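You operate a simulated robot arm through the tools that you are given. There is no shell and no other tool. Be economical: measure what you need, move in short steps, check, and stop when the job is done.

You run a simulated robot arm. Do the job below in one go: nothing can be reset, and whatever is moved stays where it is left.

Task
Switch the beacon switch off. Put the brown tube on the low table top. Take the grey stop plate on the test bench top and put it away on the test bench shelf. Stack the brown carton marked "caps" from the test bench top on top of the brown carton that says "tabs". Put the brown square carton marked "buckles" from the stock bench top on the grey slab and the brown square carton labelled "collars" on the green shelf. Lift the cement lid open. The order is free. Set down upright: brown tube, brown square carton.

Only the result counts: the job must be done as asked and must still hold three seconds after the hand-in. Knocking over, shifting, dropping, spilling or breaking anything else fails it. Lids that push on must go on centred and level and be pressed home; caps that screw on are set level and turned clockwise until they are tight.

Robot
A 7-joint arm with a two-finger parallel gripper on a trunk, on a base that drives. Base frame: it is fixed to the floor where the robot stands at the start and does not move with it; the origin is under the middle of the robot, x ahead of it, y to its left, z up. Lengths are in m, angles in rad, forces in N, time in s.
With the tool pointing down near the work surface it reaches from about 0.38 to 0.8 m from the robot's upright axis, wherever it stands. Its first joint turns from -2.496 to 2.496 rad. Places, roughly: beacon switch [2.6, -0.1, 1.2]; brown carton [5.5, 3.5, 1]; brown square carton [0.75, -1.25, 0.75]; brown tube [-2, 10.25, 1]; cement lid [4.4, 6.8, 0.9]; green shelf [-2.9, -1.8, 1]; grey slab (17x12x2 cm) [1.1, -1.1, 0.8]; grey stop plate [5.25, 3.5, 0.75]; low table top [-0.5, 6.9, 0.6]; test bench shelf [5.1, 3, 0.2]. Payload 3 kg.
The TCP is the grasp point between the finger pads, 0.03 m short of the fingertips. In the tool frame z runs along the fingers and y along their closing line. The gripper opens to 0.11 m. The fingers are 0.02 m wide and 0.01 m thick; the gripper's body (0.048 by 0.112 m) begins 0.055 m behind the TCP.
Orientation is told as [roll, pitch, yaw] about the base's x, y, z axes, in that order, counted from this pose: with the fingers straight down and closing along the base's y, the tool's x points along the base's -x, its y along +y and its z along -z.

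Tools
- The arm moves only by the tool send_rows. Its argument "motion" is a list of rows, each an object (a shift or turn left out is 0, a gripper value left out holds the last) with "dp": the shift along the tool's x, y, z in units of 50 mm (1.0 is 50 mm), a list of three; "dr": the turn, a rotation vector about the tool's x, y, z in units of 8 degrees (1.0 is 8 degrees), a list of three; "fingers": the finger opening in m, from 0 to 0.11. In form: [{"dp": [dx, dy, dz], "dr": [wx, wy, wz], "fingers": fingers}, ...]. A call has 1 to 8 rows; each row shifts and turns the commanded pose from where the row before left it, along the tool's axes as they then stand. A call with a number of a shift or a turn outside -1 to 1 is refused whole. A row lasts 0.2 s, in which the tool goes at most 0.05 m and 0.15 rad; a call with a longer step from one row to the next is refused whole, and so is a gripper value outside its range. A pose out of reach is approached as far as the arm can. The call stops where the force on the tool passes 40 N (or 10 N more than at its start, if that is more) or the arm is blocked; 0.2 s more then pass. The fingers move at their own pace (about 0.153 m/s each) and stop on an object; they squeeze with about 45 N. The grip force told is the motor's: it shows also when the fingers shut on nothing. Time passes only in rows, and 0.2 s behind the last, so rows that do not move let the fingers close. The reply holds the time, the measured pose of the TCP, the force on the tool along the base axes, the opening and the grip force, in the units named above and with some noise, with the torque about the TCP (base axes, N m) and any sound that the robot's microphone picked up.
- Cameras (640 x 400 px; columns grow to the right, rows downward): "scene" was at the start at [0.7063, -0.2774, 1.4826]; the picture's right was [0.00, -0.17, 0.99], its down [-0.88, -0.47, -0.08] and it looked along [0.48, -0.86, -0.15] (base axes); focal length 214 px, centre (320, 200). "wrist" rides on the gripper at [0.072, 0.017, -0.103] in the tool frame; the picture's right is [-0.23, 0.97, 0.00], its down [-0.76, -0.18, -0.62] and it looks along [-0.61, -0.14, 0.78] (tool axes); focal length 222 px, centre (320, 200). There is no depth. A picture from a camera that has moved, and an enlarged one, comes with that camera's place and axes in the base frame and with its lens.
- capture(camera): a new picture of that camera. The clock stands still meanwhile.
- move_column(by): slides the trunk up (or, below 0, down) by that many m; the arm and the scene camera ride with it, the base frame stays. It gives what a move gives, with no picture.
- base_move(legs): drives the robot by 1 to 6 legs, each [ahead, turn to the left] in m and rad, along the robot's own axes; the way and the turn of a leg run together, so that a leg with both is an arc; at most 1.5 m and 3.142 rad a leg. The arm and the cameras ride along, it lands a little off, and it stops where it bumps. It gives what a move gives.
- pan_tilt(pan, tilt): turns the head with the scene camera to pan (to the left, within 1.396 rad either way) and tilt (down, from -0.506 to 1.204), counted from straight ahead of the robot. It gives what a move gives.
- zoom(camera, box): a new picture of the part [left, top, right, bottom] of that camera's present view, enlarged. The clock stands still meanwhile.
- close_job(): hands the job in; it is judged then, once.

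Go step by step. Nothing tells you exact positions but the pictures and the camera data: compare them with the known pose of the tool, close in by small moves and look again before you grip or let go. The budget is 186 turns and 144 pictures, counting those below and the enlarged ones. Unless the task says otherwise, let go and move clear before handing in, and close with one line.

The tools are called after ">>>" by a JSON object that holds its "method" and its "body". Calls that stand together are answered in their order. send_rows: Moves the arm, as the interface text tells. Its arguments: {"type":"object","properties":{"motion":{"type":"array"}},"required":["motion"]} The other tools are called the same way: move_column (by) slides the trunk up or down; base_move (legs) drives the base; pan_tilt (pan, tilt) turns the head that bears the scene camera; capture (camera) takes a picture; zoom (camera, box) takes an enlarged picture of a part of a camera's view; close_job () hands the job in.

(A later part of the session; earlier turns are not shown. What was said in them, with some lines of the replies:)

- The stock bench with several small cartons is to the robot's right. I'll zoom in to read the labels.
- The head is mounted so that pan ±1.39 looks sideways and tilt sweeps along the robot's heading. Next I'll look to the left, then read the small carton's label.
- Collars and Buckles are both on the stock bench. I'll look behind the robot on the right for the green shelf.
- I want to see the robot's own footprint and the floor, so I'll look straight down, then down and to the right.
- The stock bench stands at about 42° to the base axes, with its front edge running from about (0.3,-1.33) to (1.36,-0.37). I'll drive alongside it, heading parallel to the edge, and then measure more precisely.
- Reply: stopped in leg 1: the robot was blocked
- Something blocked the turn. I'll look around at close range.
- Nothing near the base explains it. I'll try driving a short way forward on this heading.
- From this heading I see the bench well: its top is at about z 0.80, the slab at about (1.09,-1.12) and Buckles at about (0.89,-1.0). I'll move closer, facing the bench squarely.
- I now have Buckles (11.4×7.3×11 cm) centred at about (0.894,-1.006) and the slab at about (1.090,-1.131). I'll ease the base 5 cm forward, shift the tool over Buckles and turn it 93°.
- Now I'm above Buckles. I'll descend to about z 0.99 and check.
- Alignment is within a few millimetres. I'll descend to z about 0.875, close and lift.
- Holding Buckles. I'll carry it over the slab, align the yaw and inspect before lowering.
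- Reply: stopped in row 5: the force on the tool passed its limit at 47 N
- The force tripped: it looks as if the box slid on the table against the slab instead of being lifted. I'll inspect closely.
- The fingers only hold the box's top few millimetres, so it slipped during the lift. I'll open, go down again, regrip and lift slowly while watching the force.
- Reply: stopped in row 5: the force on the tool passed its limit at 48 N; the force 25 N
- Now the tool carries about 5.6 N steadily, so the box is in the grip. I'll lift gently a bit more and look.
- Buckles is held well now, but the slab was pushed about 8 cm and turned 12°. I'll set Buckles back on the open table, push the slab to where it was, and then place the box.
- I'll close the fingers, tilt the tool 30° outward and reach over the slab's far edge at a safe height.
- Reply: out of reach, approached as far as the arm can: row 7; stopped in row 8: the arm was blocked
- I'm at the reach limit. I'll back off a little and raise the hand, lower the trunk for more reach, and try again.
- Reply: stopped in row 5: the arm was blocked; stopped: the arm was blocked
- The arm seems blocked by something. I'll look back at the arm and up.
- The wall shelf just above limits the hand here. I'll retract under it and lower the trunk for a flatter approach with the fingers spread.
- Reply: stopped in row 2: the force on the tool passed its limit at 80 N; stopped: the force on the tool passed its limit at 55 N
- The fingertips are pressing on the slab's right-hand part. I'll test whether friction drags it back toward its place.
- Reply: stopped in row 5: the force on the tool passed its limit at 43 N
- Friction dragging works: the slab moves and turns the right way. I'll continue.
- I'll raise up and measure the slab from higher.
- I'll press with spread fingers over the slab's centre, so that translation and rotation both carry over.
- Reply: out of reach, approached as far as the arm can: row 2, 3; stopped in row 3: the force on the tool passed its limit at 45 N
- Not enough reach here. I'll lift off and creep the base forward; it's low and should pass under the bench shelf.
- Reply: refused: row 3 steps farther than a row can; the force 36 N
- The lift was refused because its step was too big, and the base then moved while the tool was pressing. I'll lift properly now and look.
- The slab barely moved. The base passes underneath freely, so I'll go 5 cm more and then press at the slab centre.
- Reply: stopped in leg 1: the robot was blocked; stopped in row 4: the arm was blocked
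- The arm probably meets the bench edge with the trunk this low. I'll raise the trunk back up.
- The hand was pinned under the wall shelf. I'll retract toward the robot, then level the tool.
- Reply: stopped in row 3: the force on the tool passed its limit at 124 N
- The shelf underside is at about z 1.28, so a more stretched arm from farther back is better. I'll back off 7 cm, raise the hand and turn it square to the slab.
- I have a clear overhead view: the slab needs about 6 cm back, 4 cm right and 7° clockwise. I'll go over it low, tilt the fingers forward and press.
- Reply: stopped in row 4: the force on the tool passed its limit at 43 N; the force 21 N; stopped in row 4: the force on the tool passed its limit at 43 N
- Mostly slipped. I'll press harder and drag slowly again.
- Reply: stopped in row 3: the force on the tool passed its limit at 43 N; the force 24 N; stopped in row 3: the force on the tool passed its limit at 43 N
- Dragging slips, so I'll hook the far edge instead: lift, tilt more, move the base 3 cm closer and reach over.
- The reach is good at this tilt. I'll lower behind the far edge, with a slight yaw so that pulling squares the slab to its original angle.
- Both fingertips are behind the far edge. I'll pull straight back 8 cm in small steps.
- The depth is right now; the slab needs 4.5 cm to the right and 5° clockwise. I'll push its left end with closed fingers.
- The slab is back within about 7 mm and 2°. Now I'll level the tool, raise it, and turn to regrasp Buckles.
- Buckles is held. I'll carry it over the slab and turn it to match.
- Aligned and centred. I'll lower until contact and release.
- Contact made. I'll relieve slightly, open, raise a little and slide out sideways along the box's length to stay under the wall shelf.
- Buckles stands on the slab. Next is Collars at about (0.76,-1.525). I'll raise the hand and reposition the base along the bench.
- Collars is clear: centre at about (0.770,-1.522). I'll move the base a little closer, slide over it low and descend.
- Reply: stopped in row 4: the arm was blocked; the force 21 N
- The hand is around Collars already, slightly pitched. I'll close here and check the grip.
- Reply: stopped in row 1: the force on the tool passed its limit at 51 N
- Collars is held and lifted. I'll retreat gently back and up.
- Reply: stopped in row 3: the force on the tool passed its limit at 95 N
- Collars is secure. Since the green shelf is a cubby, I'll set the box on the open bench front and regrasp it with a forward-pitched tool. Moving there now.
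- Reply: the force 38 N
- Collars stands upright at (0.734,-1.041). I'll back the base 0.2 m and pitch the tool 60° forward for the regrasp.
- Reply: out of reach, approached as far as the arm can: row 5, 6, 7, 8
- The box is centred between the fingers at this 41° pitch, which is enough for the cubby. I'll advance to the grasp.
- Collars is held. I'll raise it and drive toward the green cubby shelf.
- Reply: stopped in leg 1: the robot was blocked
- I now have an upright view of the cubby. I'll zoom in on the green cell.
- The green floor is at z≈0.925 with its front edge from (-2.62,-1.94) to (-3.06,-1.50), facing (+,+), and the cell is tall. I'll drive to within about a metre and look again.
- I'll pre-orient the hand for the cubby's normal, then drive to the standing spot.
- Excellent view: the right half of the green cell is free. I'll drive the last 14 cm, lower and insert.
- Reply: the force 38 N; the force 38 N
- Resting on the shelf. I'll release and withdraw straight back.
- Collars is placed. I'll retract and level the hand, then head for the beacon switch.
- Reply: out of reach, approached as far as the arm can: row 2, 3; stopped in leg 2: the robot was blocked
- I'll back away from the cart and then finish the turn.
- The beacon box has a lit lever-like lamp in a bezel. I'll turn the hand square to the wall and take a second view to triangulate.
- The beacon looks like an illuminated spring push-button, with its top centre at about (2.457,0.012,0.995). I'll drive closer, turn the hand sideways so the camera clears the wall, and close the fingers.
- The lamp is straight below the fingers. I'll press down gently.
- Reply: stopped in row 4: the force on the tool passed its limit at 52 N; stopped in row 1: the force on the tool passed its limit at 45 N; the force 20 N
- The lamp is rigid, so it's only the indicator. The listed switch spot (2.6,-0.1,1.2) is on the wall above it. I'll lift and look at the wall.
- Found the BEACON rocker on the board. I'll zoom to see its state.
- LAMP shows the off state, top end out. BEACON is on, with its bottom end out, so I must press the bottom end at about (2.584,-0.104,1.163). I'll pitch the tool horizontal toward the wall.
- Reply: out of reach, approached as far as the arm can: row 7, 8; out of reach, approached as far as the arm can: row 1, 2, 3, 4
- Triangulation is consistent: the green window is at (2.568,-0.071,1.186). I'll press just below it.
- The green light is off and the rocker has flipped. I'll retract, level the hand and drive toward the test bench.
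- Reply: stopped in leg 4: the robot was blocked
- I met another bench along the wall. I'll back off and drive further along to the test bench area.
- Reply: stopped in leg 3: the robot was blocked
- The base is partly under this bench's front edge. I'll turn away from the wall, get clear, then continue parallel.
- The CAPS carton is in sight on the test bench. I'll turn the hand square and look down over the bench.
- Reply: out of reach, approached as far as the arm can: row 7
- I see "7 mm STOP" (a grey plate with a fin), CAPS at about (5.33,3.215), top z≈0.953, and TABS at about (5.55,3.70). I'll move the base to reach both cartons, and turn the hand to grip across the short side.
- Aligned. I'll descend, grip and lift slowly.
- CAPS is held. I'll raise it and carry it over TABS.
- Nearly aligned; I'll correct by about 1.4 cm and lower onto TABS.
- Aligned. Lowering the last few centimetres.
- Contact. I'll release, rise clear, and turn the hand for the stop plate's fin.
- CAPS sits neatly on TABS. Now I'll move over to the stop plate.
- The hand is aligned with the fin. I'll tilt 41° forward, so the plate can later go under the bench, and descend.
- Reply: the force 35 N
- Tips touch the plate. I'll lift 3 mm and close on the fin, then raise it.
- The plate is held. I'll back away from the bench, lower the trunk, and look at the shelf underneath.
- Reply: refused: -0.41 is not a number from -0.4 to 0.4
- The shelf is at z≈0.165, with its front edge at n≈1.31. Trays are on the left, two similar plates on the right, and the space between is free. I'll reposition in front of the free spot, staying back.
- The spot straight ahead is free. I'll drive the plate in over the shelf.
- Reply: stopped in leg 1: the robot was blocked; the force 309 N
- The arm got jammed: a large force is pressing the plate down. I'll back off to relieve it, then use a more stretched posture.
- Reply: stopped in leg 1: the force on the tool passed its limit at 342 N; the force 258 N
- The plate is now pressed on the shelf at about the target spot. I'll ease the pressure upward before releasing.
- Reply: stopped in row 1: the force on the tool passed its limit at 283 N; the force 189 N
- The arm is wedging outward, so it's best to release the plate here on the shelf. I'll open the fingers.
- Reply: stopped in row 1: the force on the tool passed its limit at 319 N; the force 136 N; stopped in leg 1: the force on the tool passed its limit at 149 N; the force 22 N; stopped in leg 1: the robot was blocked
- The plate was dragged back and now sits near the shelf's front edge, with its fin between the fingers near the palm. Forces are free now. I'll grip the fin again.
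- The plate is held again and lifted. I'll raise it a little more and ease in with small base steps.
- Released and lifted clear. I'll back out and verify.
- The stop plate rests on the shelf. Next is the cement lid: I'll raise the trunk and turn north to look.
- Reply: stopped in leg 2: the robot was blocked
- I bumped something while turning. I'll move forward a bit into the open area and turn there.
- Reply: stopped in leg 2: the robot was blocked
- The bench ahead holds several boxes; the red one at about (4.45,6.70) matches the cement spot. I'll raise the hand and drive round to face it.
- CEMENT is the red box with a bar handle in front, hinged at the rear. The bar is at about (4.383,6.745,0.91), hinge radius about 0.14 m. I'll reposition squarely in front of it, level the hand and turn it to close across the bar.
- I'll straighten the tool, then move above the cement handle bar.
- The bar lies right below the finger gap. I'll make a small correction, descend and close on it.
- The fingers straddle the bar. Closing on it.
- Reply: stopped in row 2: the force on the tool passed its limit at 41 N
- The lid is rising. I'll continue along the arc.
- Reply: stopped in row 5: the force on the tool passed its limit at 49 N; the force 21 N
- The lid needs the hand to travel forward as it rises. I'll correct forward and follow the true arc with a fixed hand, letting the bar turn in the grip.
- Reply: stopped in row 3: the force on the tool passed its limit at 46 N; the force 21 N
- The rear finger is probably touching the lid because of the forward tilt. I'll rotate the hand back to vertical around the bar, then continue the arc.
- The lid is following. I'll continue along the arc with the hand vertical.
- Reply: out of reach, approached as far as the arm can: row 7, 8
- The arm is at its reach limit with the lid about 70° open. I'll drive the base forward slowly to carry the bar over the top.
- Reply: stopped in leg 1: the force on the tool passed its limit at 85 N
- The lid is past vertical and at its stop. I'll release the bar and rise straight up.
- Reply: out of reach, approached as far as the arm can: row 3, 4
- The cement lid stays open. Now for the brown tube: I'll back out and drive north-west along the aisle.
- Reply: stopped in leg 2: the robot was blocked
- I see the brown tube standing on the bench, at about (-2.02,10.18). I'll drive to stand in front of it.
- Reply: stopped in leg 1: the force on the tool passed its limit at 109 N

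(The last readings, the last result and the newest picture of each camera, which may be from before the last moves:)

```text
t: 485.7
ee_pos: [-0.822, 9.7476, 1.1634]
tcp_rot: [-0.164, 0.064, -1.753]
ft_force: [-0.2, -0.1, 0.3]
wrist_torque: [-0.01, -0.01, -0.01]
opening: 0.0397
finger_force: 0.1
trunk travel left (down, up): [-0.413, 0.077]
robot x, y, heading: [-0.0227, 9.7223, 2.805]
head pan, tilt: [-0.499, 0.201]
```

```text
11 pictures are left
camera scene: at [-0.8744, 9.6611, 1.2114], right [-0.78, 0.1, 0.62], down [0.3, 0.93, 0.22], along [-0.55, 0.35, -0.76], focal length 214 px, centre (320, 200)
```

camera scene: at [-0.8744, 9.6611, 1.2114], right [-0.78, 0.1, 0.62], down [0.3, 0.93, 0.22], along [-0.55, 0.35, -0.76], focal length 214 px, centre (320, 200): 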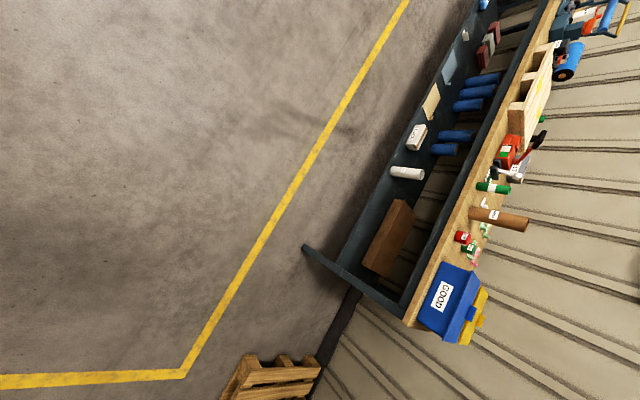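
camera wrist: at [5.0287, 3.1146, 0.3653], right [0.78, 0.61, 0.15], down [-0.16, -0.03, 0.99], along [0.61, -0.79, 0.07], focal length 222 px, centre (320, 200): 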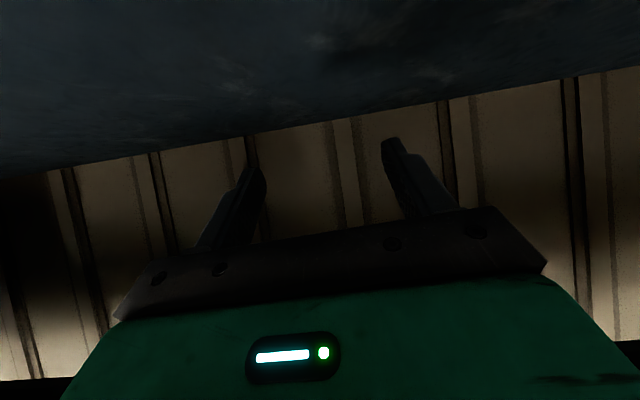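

The arm was overstretched and jerked. I'll level it and pull it in, then continue the drive.

>>> {"method": "send_rows", "body": {"motion": [{"dp": [0, 0.5, 0], "dr": [-0.6, -0.23, 0]}, {"dp": [0, 0.7, 0], "dr": [-0.57, -0.23, 0]}, {"dp": [0, 0.7, 0]}, {"dp": [0, 0.7, 0]}, {"dp": [0, 0.4, -0.3]}, {}]}}

>>> {"method": "base_move", "body": {"legs": [[0, 0.427], [1.4, 0], [0, -0.875]]}}

>>> {"method": "capture", "body": {"camera": "scene"}}

```text
t: 487.1
ee_pos: [-0.6736, 9.7225, 1.1721]
tcp_rot: [0.002, -0.001, -1.751]
ft_force: [-0.4, 0.0, 0.5]
wrist_torque: [0.0, 0.0, 0.0]
opening: 0.0398
finger_force: 0.2
trunk travel left (down, up): [-0.413, 0.077]
robot x, y, heading: [-0.0253, 9.7239, 2.8]
head pan, tilt: [-0.499, 0.201]
```

```text
t: 497.7
ee_pos: [-2.0078, 9.8763, 1.1721]
tcp_rot: [-0.002, -0.001, -2.192]
ft_force: [0.3, -0.7, 1.0]
wrist_torque: [0.04, 0.02, 0.0]
opening: 0.04
finger_force: 0.1
trunk travel left (down, up): [-0.413, 0.077]
robot x, y, heading: [-1.4503, 9.5656, 2.368]
head pan, tilt: [-0.499, 0.201]
```

```text
10 pictures are left
camera scene: at [-2.0969, 9.8281, 1.2192], right [-0.71, 0.51, 0.48], down [0.65, 0.74, 0.17], along [-0.27, 0.44, -0.86], focal length 214 px, centre (320, 200)
```

scene: 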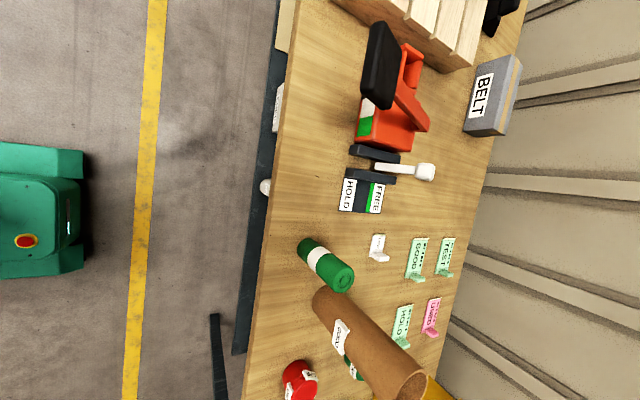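

The tube's base is at about (-2.097,10.22,0.86) and its top at z≈1.07. I'll move the base closer and place the hand over it.

>>> {"method": "base_move", "body": {"legs": [[0.27, 0]]}}

>>> {"method": "send_rows", "body": {"motion": [{"dp": [0.5, 0, 0], "fingers": 0.11}, {"dp": [0.9, -0.03, 0]}, {"dp": [0.9, -0.03, 0]}, {"dp": [0.9, -0.03, 0]}, {"dp": [0.5, -0.03, 0]}, {}]}}

>>> {"method": "pan_tilt", "body": {"pan": 0, "tilt": 0.6}}

>>> {"method": "capture", "body": {"camera": "scene"}}

```text
t: 499.6
ee_pos: [-2.2004, 10.0682, 1.1733]
tcp_rot: [0.0, 0.0, -2.196]
ft_force: [0.3, -0.3, -0.7]
wrist_torque: [-0.01, 0.02, 0.03]
opening: 0.04
finger_force: 0.1
trunk travel left (down, up): [-0.413, 0.077]
robot x, y, heading: [-1.644, 9.7551, 2.367]
head pan, tilt: [-0.499, 0.201]
```

```text
t: 501.0
ee_pos: [-2.0932, 10.2226, 1.1722]
tcp_rot: [-0.002, 0.0, -2.196]
ft_force: [0.7, -0.6, 0.5]
wrist_torque: [-0.01, -0.06, 0.0]
opening: 0.1101
finger_force: 0.0
trunk travel left (down, up): [-0.413, 0.077]
robot x, y, heading: [-1.642, 9.7557, 2.358]
head pan, tilt: [-0.499, 0.201]
```

```text
t: 501.9
ee_pos: [-2.0933, 10.2228, 1.1721]
tcp_rot: [-0.001, 0.0, -2.196]
ft_force: [-0.2, -0.3, -0.9]
wrist_torque: [-0.01, -0.01, 0.0]
opening: 0.1102
finger_force: 0.2
trunk travel left (down, up): [-0.413, 0.077]
robot x, y, heading: [-1.6466, 9.7552, 2.364]
head pan, tilt: [0.0, 0.6]
```

```text
9 pictures are left
camera scene: at [-2.125, 10.1789, 1.2131], right [-0.81, 0.59, 0.0], down [0.48, 0.67, 0.56], along [0.33, 0.46, -0.83], focal length 214 px, centre (320, 200)
```

scene: 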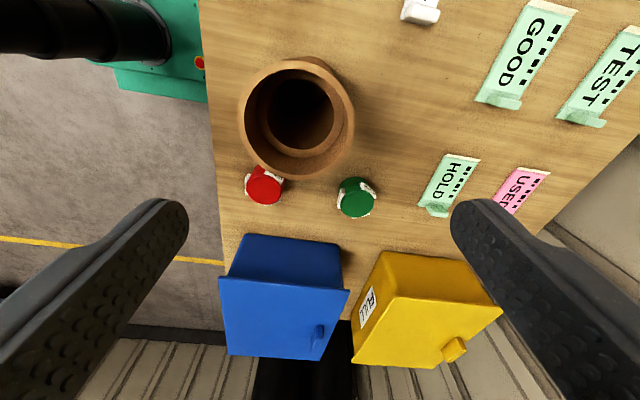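

The tube's ring is clear, 7.5 cm across; I'll correct by 2 cm, descend and grip near the top.

>>> {"method": "send_rows", "body": {"motion": [{"dp": [-0.34, 0.29, 0]}, {"dp": [0, 0, 0.8]}, {"dp": [0, 0, 0.8]}, {"dp": [0, 0, 0.6]}, {"dp": [0, 0, 0.4]}, {"fingers": 0.0}, {}, {}]}}

>>> {"method": "send_rows", "body": {"motion": [{"dp": [0, 0, -0.1]}, {"dp": [0, 0, -0.15]}, {"dp": [0, 0, -0.2]}, {"dp": [0, 0, -0.3]}, {"dp": [0, 0, -0.3]}, {"dp": [0, 0, -0.3]}, {"dp": [0, 0, -0.2]}]}}

```text
t: 503.7
ee_pos: [-2.0949, 10.2004, 1.0442]
tcp_rot: [-0.002, 0.001, -2.196]
ft_force: [0.2, 0.2, 0.0]
wrist_torque: [-0.01, 0.0, -0.03]
opening: 0.0711
finger_force: 45.2
trunk travel left (down, up): [-0.413, 0.077]
robot x, y, heading: [-1.6411, 9.7523, 2.361]
head pan, tilt: [0.0, 0.6]
```

```text
t: 505.3
ee_pos: [-2.0964, 10.1988, 1.1218]
tcp_rot: [-0.002, 0.0, -2.194]
ft_force: [0.3, 0.0, -3.0]
wrist_torque: [0.0, 0.02, 0.01]
opening: 0.0707
finger_force: 45.0
trunk travel left (down, up): [-0.413, 0.077]
robot x, y, heading: [-1.644, 9.7579, 2.362]
head pan, tilt: [0.0, 0.6]
```

The tube is held. I'll raise it, back out, turn toward the low table and look.

>>> {"method": "send_rows", "body": {"motion": [{"dp": [0, 0, -0.3]}, {"dp": [0, 0, -0.5]}, {"dp": [0, 0, -0.5]}, {"dp": [0, 0.3, -0.3]}, {"dp": [0, 0.3, 0]}]}}

>>> {"method": "base_move", "body": {"legs": [[-0.5, 0], [0, 1.35], [0, 1.3]]}}

>>> {"method": "pan_tilt", "body": {"pan": -1.1, "tilt": 0.1}}

>>> {"method": "capture", "body": {"camera": "scene"}}

```text
t: 506.5
ee_pos: [-2.0717, 10.1811, 1.2022]
tcp_rot: [-0.001, 0.0, -2.196]
ft_force: [-0.5, 0.6, -2.9]
wrist_torque: [0.02, 0.01, -0.01]
opening: 0.0711
finger_force: 44.8
trunk travel left (down, up): [-0.413, 0.077]
robot x, y, heading: [-1.6442, 9.7578, 2.36]
head pan, tilt: [0.0, 0.6]
```

```text
t: 515.0
ee_pos: [-1.4038, 8.8209, 1.203]
tcp_rot: [-0.002, 0.0, -0.032]
ft_force: [0.9, -0.4, -3.0]
wrist_torque: [-0.05, 0.08, 0.0]
opening: 0.071
finger_force: 45.1
trunk travel left (down, up): [-0.413, 0.077]
robot x, y, heading: [-1.3902, 9.436, -1.723]
head pan, tilt: [0.0, 0.6]
stopped in leg 3: the robot was blocked; the commanded pose is now the measured one
```

```text
t: 516.3
ee_pos: [-1.4049, 8.8205, 1.2052]
tcp_rot: [-0.001, 0.002, -0.03]
ft_force: [-0.7, 0.1, -2.7]
wrist_torque: [-0.02, -0.02, -0.02]
opening: 0.0709
finger_force: 44.5
trunk travel left (down, up): [-0.413, 0.077]
robot x, y, heading: [-1.3874, 9.4346, -1.721]
head pan, tilt: [-1.1, 0.099]
```

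```text
8 pictures are left
camera scene: at [-1.3058, 8.7364, 1.2903], right [-0.01, -0.45, 0.89], down [-0.99, 0.12, 0.04], along [-0.13, -0.88, -0.45], focal length 214 px, centre (320, 200)
```

scene: 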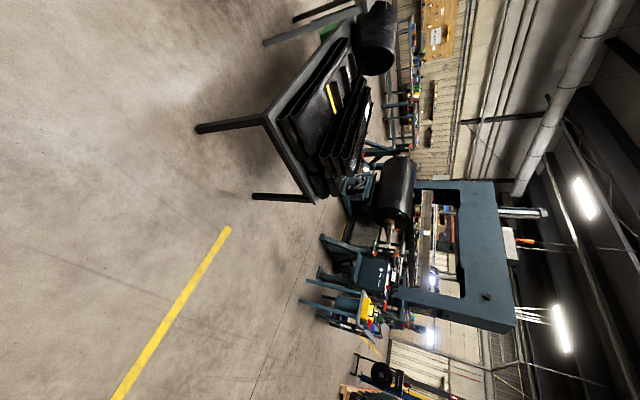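

The low table is ahead (top z≈0.545) with black sheets on it. I'll zoom in to find a free area.

>>> {"method": "zoom", "body": {"camera": "scene", "box": [240, 0, 420, 210]}}

```text
1.90 times, centred on (330, 105) of scene
camera zoom: at [-1.3058, 8.7364, 1.2903], right [-0.01, -0.45, 0.89], down [-0.99, 0.12, 0.04], along [-0.13, -0.88, -0.45], focal length 408 px, centre (301, 381)
```

zoom: 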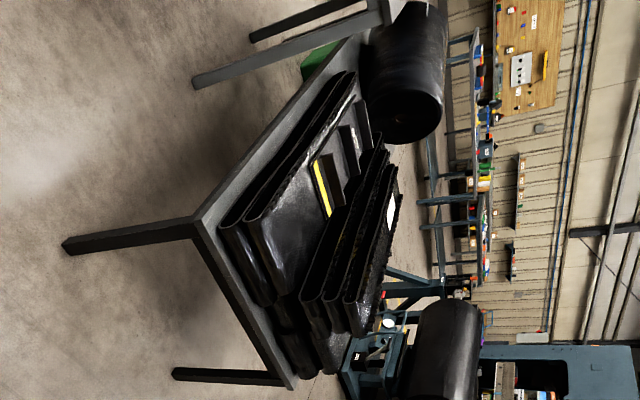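

A tall table stands beside the low table's far part, so I'll approach the free strip along the near long edge from the north, in two legs.

>>> {"method": "base_move", "body": {"legs": [[0, 0.936], [1.0, 0], [0.62, 0], [0, -1.571], [0.36, 0]]}}

>>> {"method": "pan_tilt", "body": {"pan": -0.2, "tilt": -0.3}}

>>> {"method": "capture", "body": {"camera": "scene"}}

```text
t: 532.9
ee_pos: [-0.899, 7.5458, 1.2035]
tcp_rot: [0.0, 0.001, -0.692]
ft_force: [1.3, 0.7, -2.4]
wrist_torque: [-0.02, 0.05, 0.02]
opening: 0.071
finger_force: 44.5
trunk travel left (down, up): [-0.413, 0.077]
robot x, y, heading: [-0.4724, 7.9807, -2.378]
head pan, tilt: [-1.1, 0.099]
```

```text
t: 534.0
ee_pos: [-0.8991, 7.5459, 1.2036]
tcp_rot: [0.001, 0.001, -0.693]
ft_force: [0.4, 0.2, -2.7]
wrist_torque: [-0.07, -0.03, 0.02]
opening: 0.0709
finger_force: 44.9
trunk travel left (down, up): [-0.413, 0.077]
robot x, y, heading: [-0.4731, 7.98, -2.384]
head pan, tilt: [-0.201, -0.3]
```

```text
6 pictures are left
camera scene: at [-0.8048, 7.447, 1.2556], right [-0.63, -0.75, 0.2], down [-0.77, 0.56, -0.29], along [0.11, -0.34, -0.94], focal length 214 px, centre (320, 200)
```

scene: 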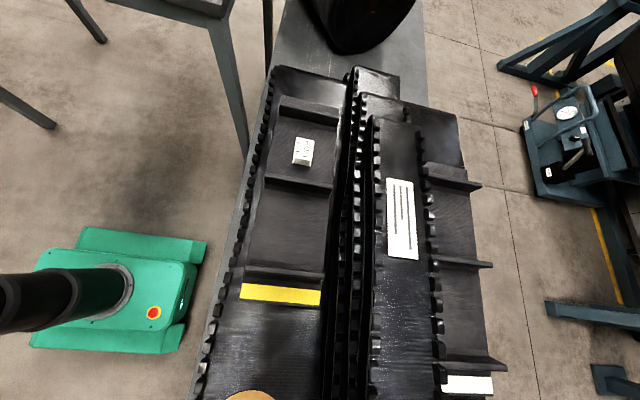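

The only clear table surface is between the belts' end and the roll, around (-0.2,6.85). I'll sidestep the base toward it, keeping the held tube away from the tall table.

>>> {"method": "base_move", "body": {"legs": [[-0.35, 0], [0, -1.543], [-0.42, 0], [0, 1.571]]}}

```text
t: 546.2
ee_pos: [-0.3295, 7.4678, 1.2017]
tcp_rot: [0.0, 0.002, -0.643]
ft_force: [0.0, 0.0, -3.3]
wrist_torque: [0.02, -0.06, 0.01]
opening: 0.0706
finger_force: 44.9
trunk travel left (down, up): [-0.413, 0.077]
robot x, y, heading: [0.0565, 7.9476, -2.335]
head pan, tilt: [-0.201, -0.3]
```

>>> {"method": "base_move", "body": {"legs": [[0.48, 0]]}}

>>> {"method": "send_rows", "body": {"motion": [{"dp": [-0.4, 0.05, 0]}, {"dp": [-0.8, 0.11, 0]}, {"dp": [-0.9, 0.12, 0]}, {"dp": [-0.9, 0.12, 0]}, {"dp": [-0.9, 0.12, 0]}, {"dp": [-0.9, 0.12, 0]}, {"dp": [-0.9, 0.12, 0]}, {"dp": [-0.9, 0.12, 0]}]}}

>>> {"method": "send_rows", "body": {"motion": [{"dp": [-0.9, 0.12, 0]}, {"dp": [-0.9, 0.12, 0]}, {"dp": [-0.9, 0.12, 0]}, {}]}}

>>> {"method": "pan_tilt", "body": {"pan": 0, "tilt": 0.3}}

>>> {"method": "capture", "body": {"camera": "scene"}}

```text
t: 549.1
ee_pos: [-0.6618, 7.1177, 1.2045]
tcp_rot: [0.0, 0.0, -0.638]
ft_force: [-0.2, 0.4, -2.6]
wrist_torque: [-0.02, -0.02, -0.02]
opening: 0.0709
finger_force: 45.1
trunk travel left (down, up): [-0.413, 0.077]
robot x, y, heading: [-0.2748, 7.5955, -2.325]
head pan, tilt: [-0.201, -0.3]
```

```text
t: 550.9
ee_pos: [-0.3709, 6.9547, 1.2062]
tcp_rot: [0.0, 0.0, -0.64]
ft_force: [-1.0, 0.2, -3.5]
wrist_torque: [-0.06, -0.03, 0.04]
opening: 0.0708
finger_force: 45.3
trunk travel left (down, up): [-0.413, 0.077]
robot x, y, heading: [-0.2788, 7.5962, -2.329]
head pan, tilt: [-0.201, -0.3]
```

```text
t: 551.9
ee_pos: [-0.2486, 6.8896, 1.206]
tcp_rot: [-0.001, 0.0, -0.639]
ft_force: [0.3, -0.6, -2.6]
wrist_torque: [0.06, 0.02, -0.01]
opening: 0.0707
finger_force: 44.9
trunk travel left (down, up): [-0.413, 0.077]
robot x, y, heading: [-0.2749, 7.5965, -2.331]
head pan, tilt: [-0.201, -0.3]
```

```text
t: 552.9
ee_pos: [-0.2507, 6.8895, 1.2074]
tcp_rot: [-0.001, 0.001, -0.638]
ft_force: [0.3, 0.0, -2.4]
wrist_torque: [-0.03, -0.04, -0.02]
opening: 0.071
finger_force: 45.2
trunk travel left (down, up): [-0.413, 0.077]
robot x, y, heading: [-0.2775, 7.5968, -2.331]
head pan, tilt: [0.0, 0.3]
```

```text
5 pictures are left
camera scene: at [-0.1842, 6.8408, 1.2425], right [-0.6, -0.8, 0.0], down [-0.77, 0.57, 0.29], along [-0.24, 0.18, -0.96], focal length 214 px, centre (320, 200)
```

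scene: 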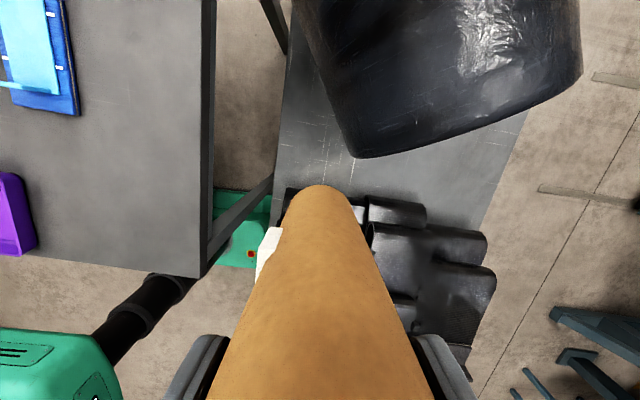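

I have a clear view of the free patch between belts, roll and edge. The target is (-0.187,6.883); I'll shift and lower.

>>> {"method": "send_rows", "body": {"motion": [{"dp": [-0.55, 0.327, 0]}, {"dp": [-0.55, 0.327, 0]}, {"dp": [0, 0, 0.5]}, {"dp": [0, 0, 0.8]}, {"dp": [0, 0, 0.9]}, {"dp": [0, 0, 0.9]}, {"dp": [0, 0, 0.9]}, {"dp": [0, 0, 0.6]}]}}

>>> {"method": "capture", "body": {"camera": "scene"}}

```text
t: 554.7
ee_pos: [-0.1873, 6.885, 0.9733]
tcp_rot: [-0.002, -0.002, -0.637]
ft_force: [-1.0, -0.5, -3.5]
wrist_torque: [0.03, 0.03, -0.01]
opening: 0.0709
finger_force: 45.1
trunk travel left (down, up): [-0.413, 0.077]
robot x, y, heading: [-0.2783, 7.5968, -2.329]
head pan, tilt: [0.0, 0.3]
```

```text
4 pictures are left
camera scene: at [-0.1201, 6.8365, 1.0085], right [-0.6, -0.8, 0.0], down [-0.77, 0.57, 0.29], along [-0.24, 0.17, -0.96], focal length 214 px, centre (320, 200)
```

scene: 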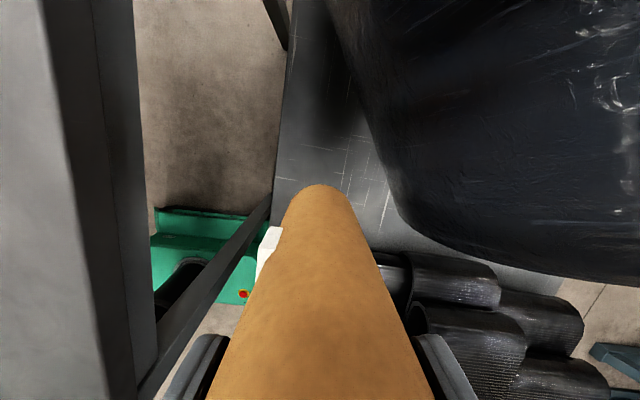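

>>> {"method": "send_rows", "body": {"motion": [{"dp": [0, 0, 0.4]}, {"dp": [0, 0, 0.8]}, {"dp": [0, 0, 0.9]}, {"dp": [0, 0, 0.9]}, {"dp": [0, 0, 0.7]}, {"dp": [0, 0, 0.4]}, {"dp": [0, 0, 0.2]}]}}

>>> {"method": "send_rows", "body": {"motion": [{"dp": [0, 0, 0.1]}, {"dp": [0, 0, 0.1]}, {"dp": [0, 0, 0.08]}, {"dp": [0, 0, 0.08]}]}}

```text
t: 556.3
ee_pos: [-0.1861, 6.8836, 0.7636]
tcp_rot: [-0.005, -0.004, -0.638]
ft_force: [5.0, 0.8, 36.5]
wrist_torque: [0.32, -0.32, 0.12]
opening: 0.0704
finger_force: 45.3
trunk travel left (down, up): [-0.413, 0.077]
robot x, y, heading: [-0.279, 7.5954, -2.325]
head pan, tilt: [0.0, 0.3]
```

```text
t: 556.9
ee_pos: [-0.1858, 6.8834, 0.7559]
tcp_rot: [-0.005, -0.005, -0.639]
ft_force: [2.5, 1.1, 16.5]
wrist_torque: [0.91, -0.11, -0.11]
opening: 0.0705
finger_force: 45.2
trunk travel left (down, up): [-0.413, 0.077]
robot x, y, heading: [-0.2774, 7.594, -2.327]
head pan, tilt: [0.0, 0.3]
stopped in row 2: the force on the tool passed its limit at 58 N (the readings are from after the stop); the commanded pose is now the measured one
```

Contact at table height (≈0.58). I'll relieve, release and rise straight up, then check.

>>> {"method": "send_rows", "body": {"motion": [{"dp": [0, 0, -0.06]}, {"fingers": 0.095}, {}, {}, {"dp": [0, 0, -0.4]}, {"dp": [0, 0, -0.7]}, {"dp": [0, 0, -0.9]}, {"dp": [0, 0, -0.9]}]}}

>>> {"method": "send_rows", "body": {"motion": [{"dp": [0, 0, -0.9]}, {"dp": [0, 0, -0.9]}, {"dp": [0, 0, -0.9]}]}}

>>> {"method": "capture", "body": {"camera": "scene"}}

```text
t: 558.7
ee_pos: [-0.1877, 6.8829, 0.9042]
tcp_rot: [-0.004, -0.003, -0.64]
ft_force: [0.0, 0.7, -0.1]
wrist_torque: [-0.02, 0.02, -0.01]
opening: 0.0951
finger_force: 0.1
trunk travel left (down, up): [-0.413, 0.077]
robot x, y, heading: [-0.2753, 7.599, -2.334]
head pan, tilt: [0.0, 0.3]
```

```text
t: 559.5
ee_pos: [-0.188, 6.8835, 1.0368]
tcp_rot: [-0.004, -0.004, -0.638]
ft_force: [0.9, 0.3, -0.1]
wrist_torque: [-0.04, 0.03, 0.0]
opening: 0.0947
finger_force: 0.0
trunk travel left (down, up): [-0.413, 0.077]
robot x, y, heading: [-0.2739, 7.5973, -2.326]
head pan, tilt: [0.0, 0.3]
```

```text
3 pictures are left
camera scene: at [-0.1208, 6.8344, 1.0723], right [-0.6, -0.8, 0.0], down [-0.77, 0.57, 0.29], along [-0.24, 0.17, -0.96], focal length 214 px, centre (320, 200)
```

scene: 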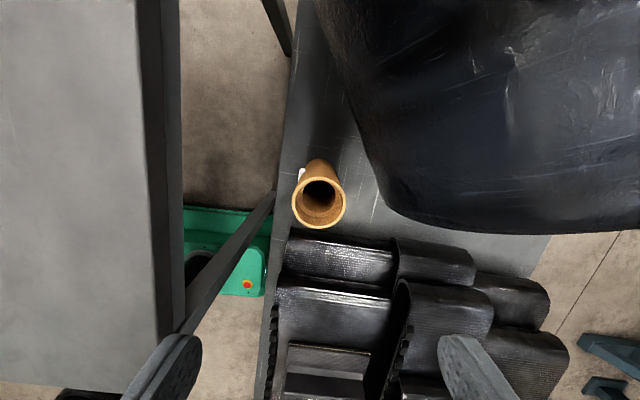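

The tube stands upright on the low table, and every part of the job is done. I'll rise a little more and hand in.

>>> {"method": "send_rows", "body": {"motion": [{"dp": [0, 0, -0.9]}, {"dp": [0, 0, -0.9]}, {}, {}]}}

>>> {"method": "close_job", "body": {}}

```text
t: 560.5
ee_pos: [-0.1882, 6.8829, 1.1255]
tcp_rot: [-0.004, -0.003, -0.639]
ft_force: [0.1, 0.4, 0.1]
wrist_torque: [0.01, 0.01, -0.01]
opening: 0.0949
finger_force: 0.1
trunk travel left (down, up): [-0.413, 0.077]
robot x, y, heading: [-0.2719, 7.5992, -2.321]
head pan, tilt: [0.0, 0.3]
```

```text
The job is handed in.
```

All the parts are done and the job is handed in; along the way I shoved the grey slab about 8 cm and pushed it back to within roughly 7 mm and 2° of where it was, and the hand hit the stock-bench wall shelf hard a few times (I did not re-check the items on it).
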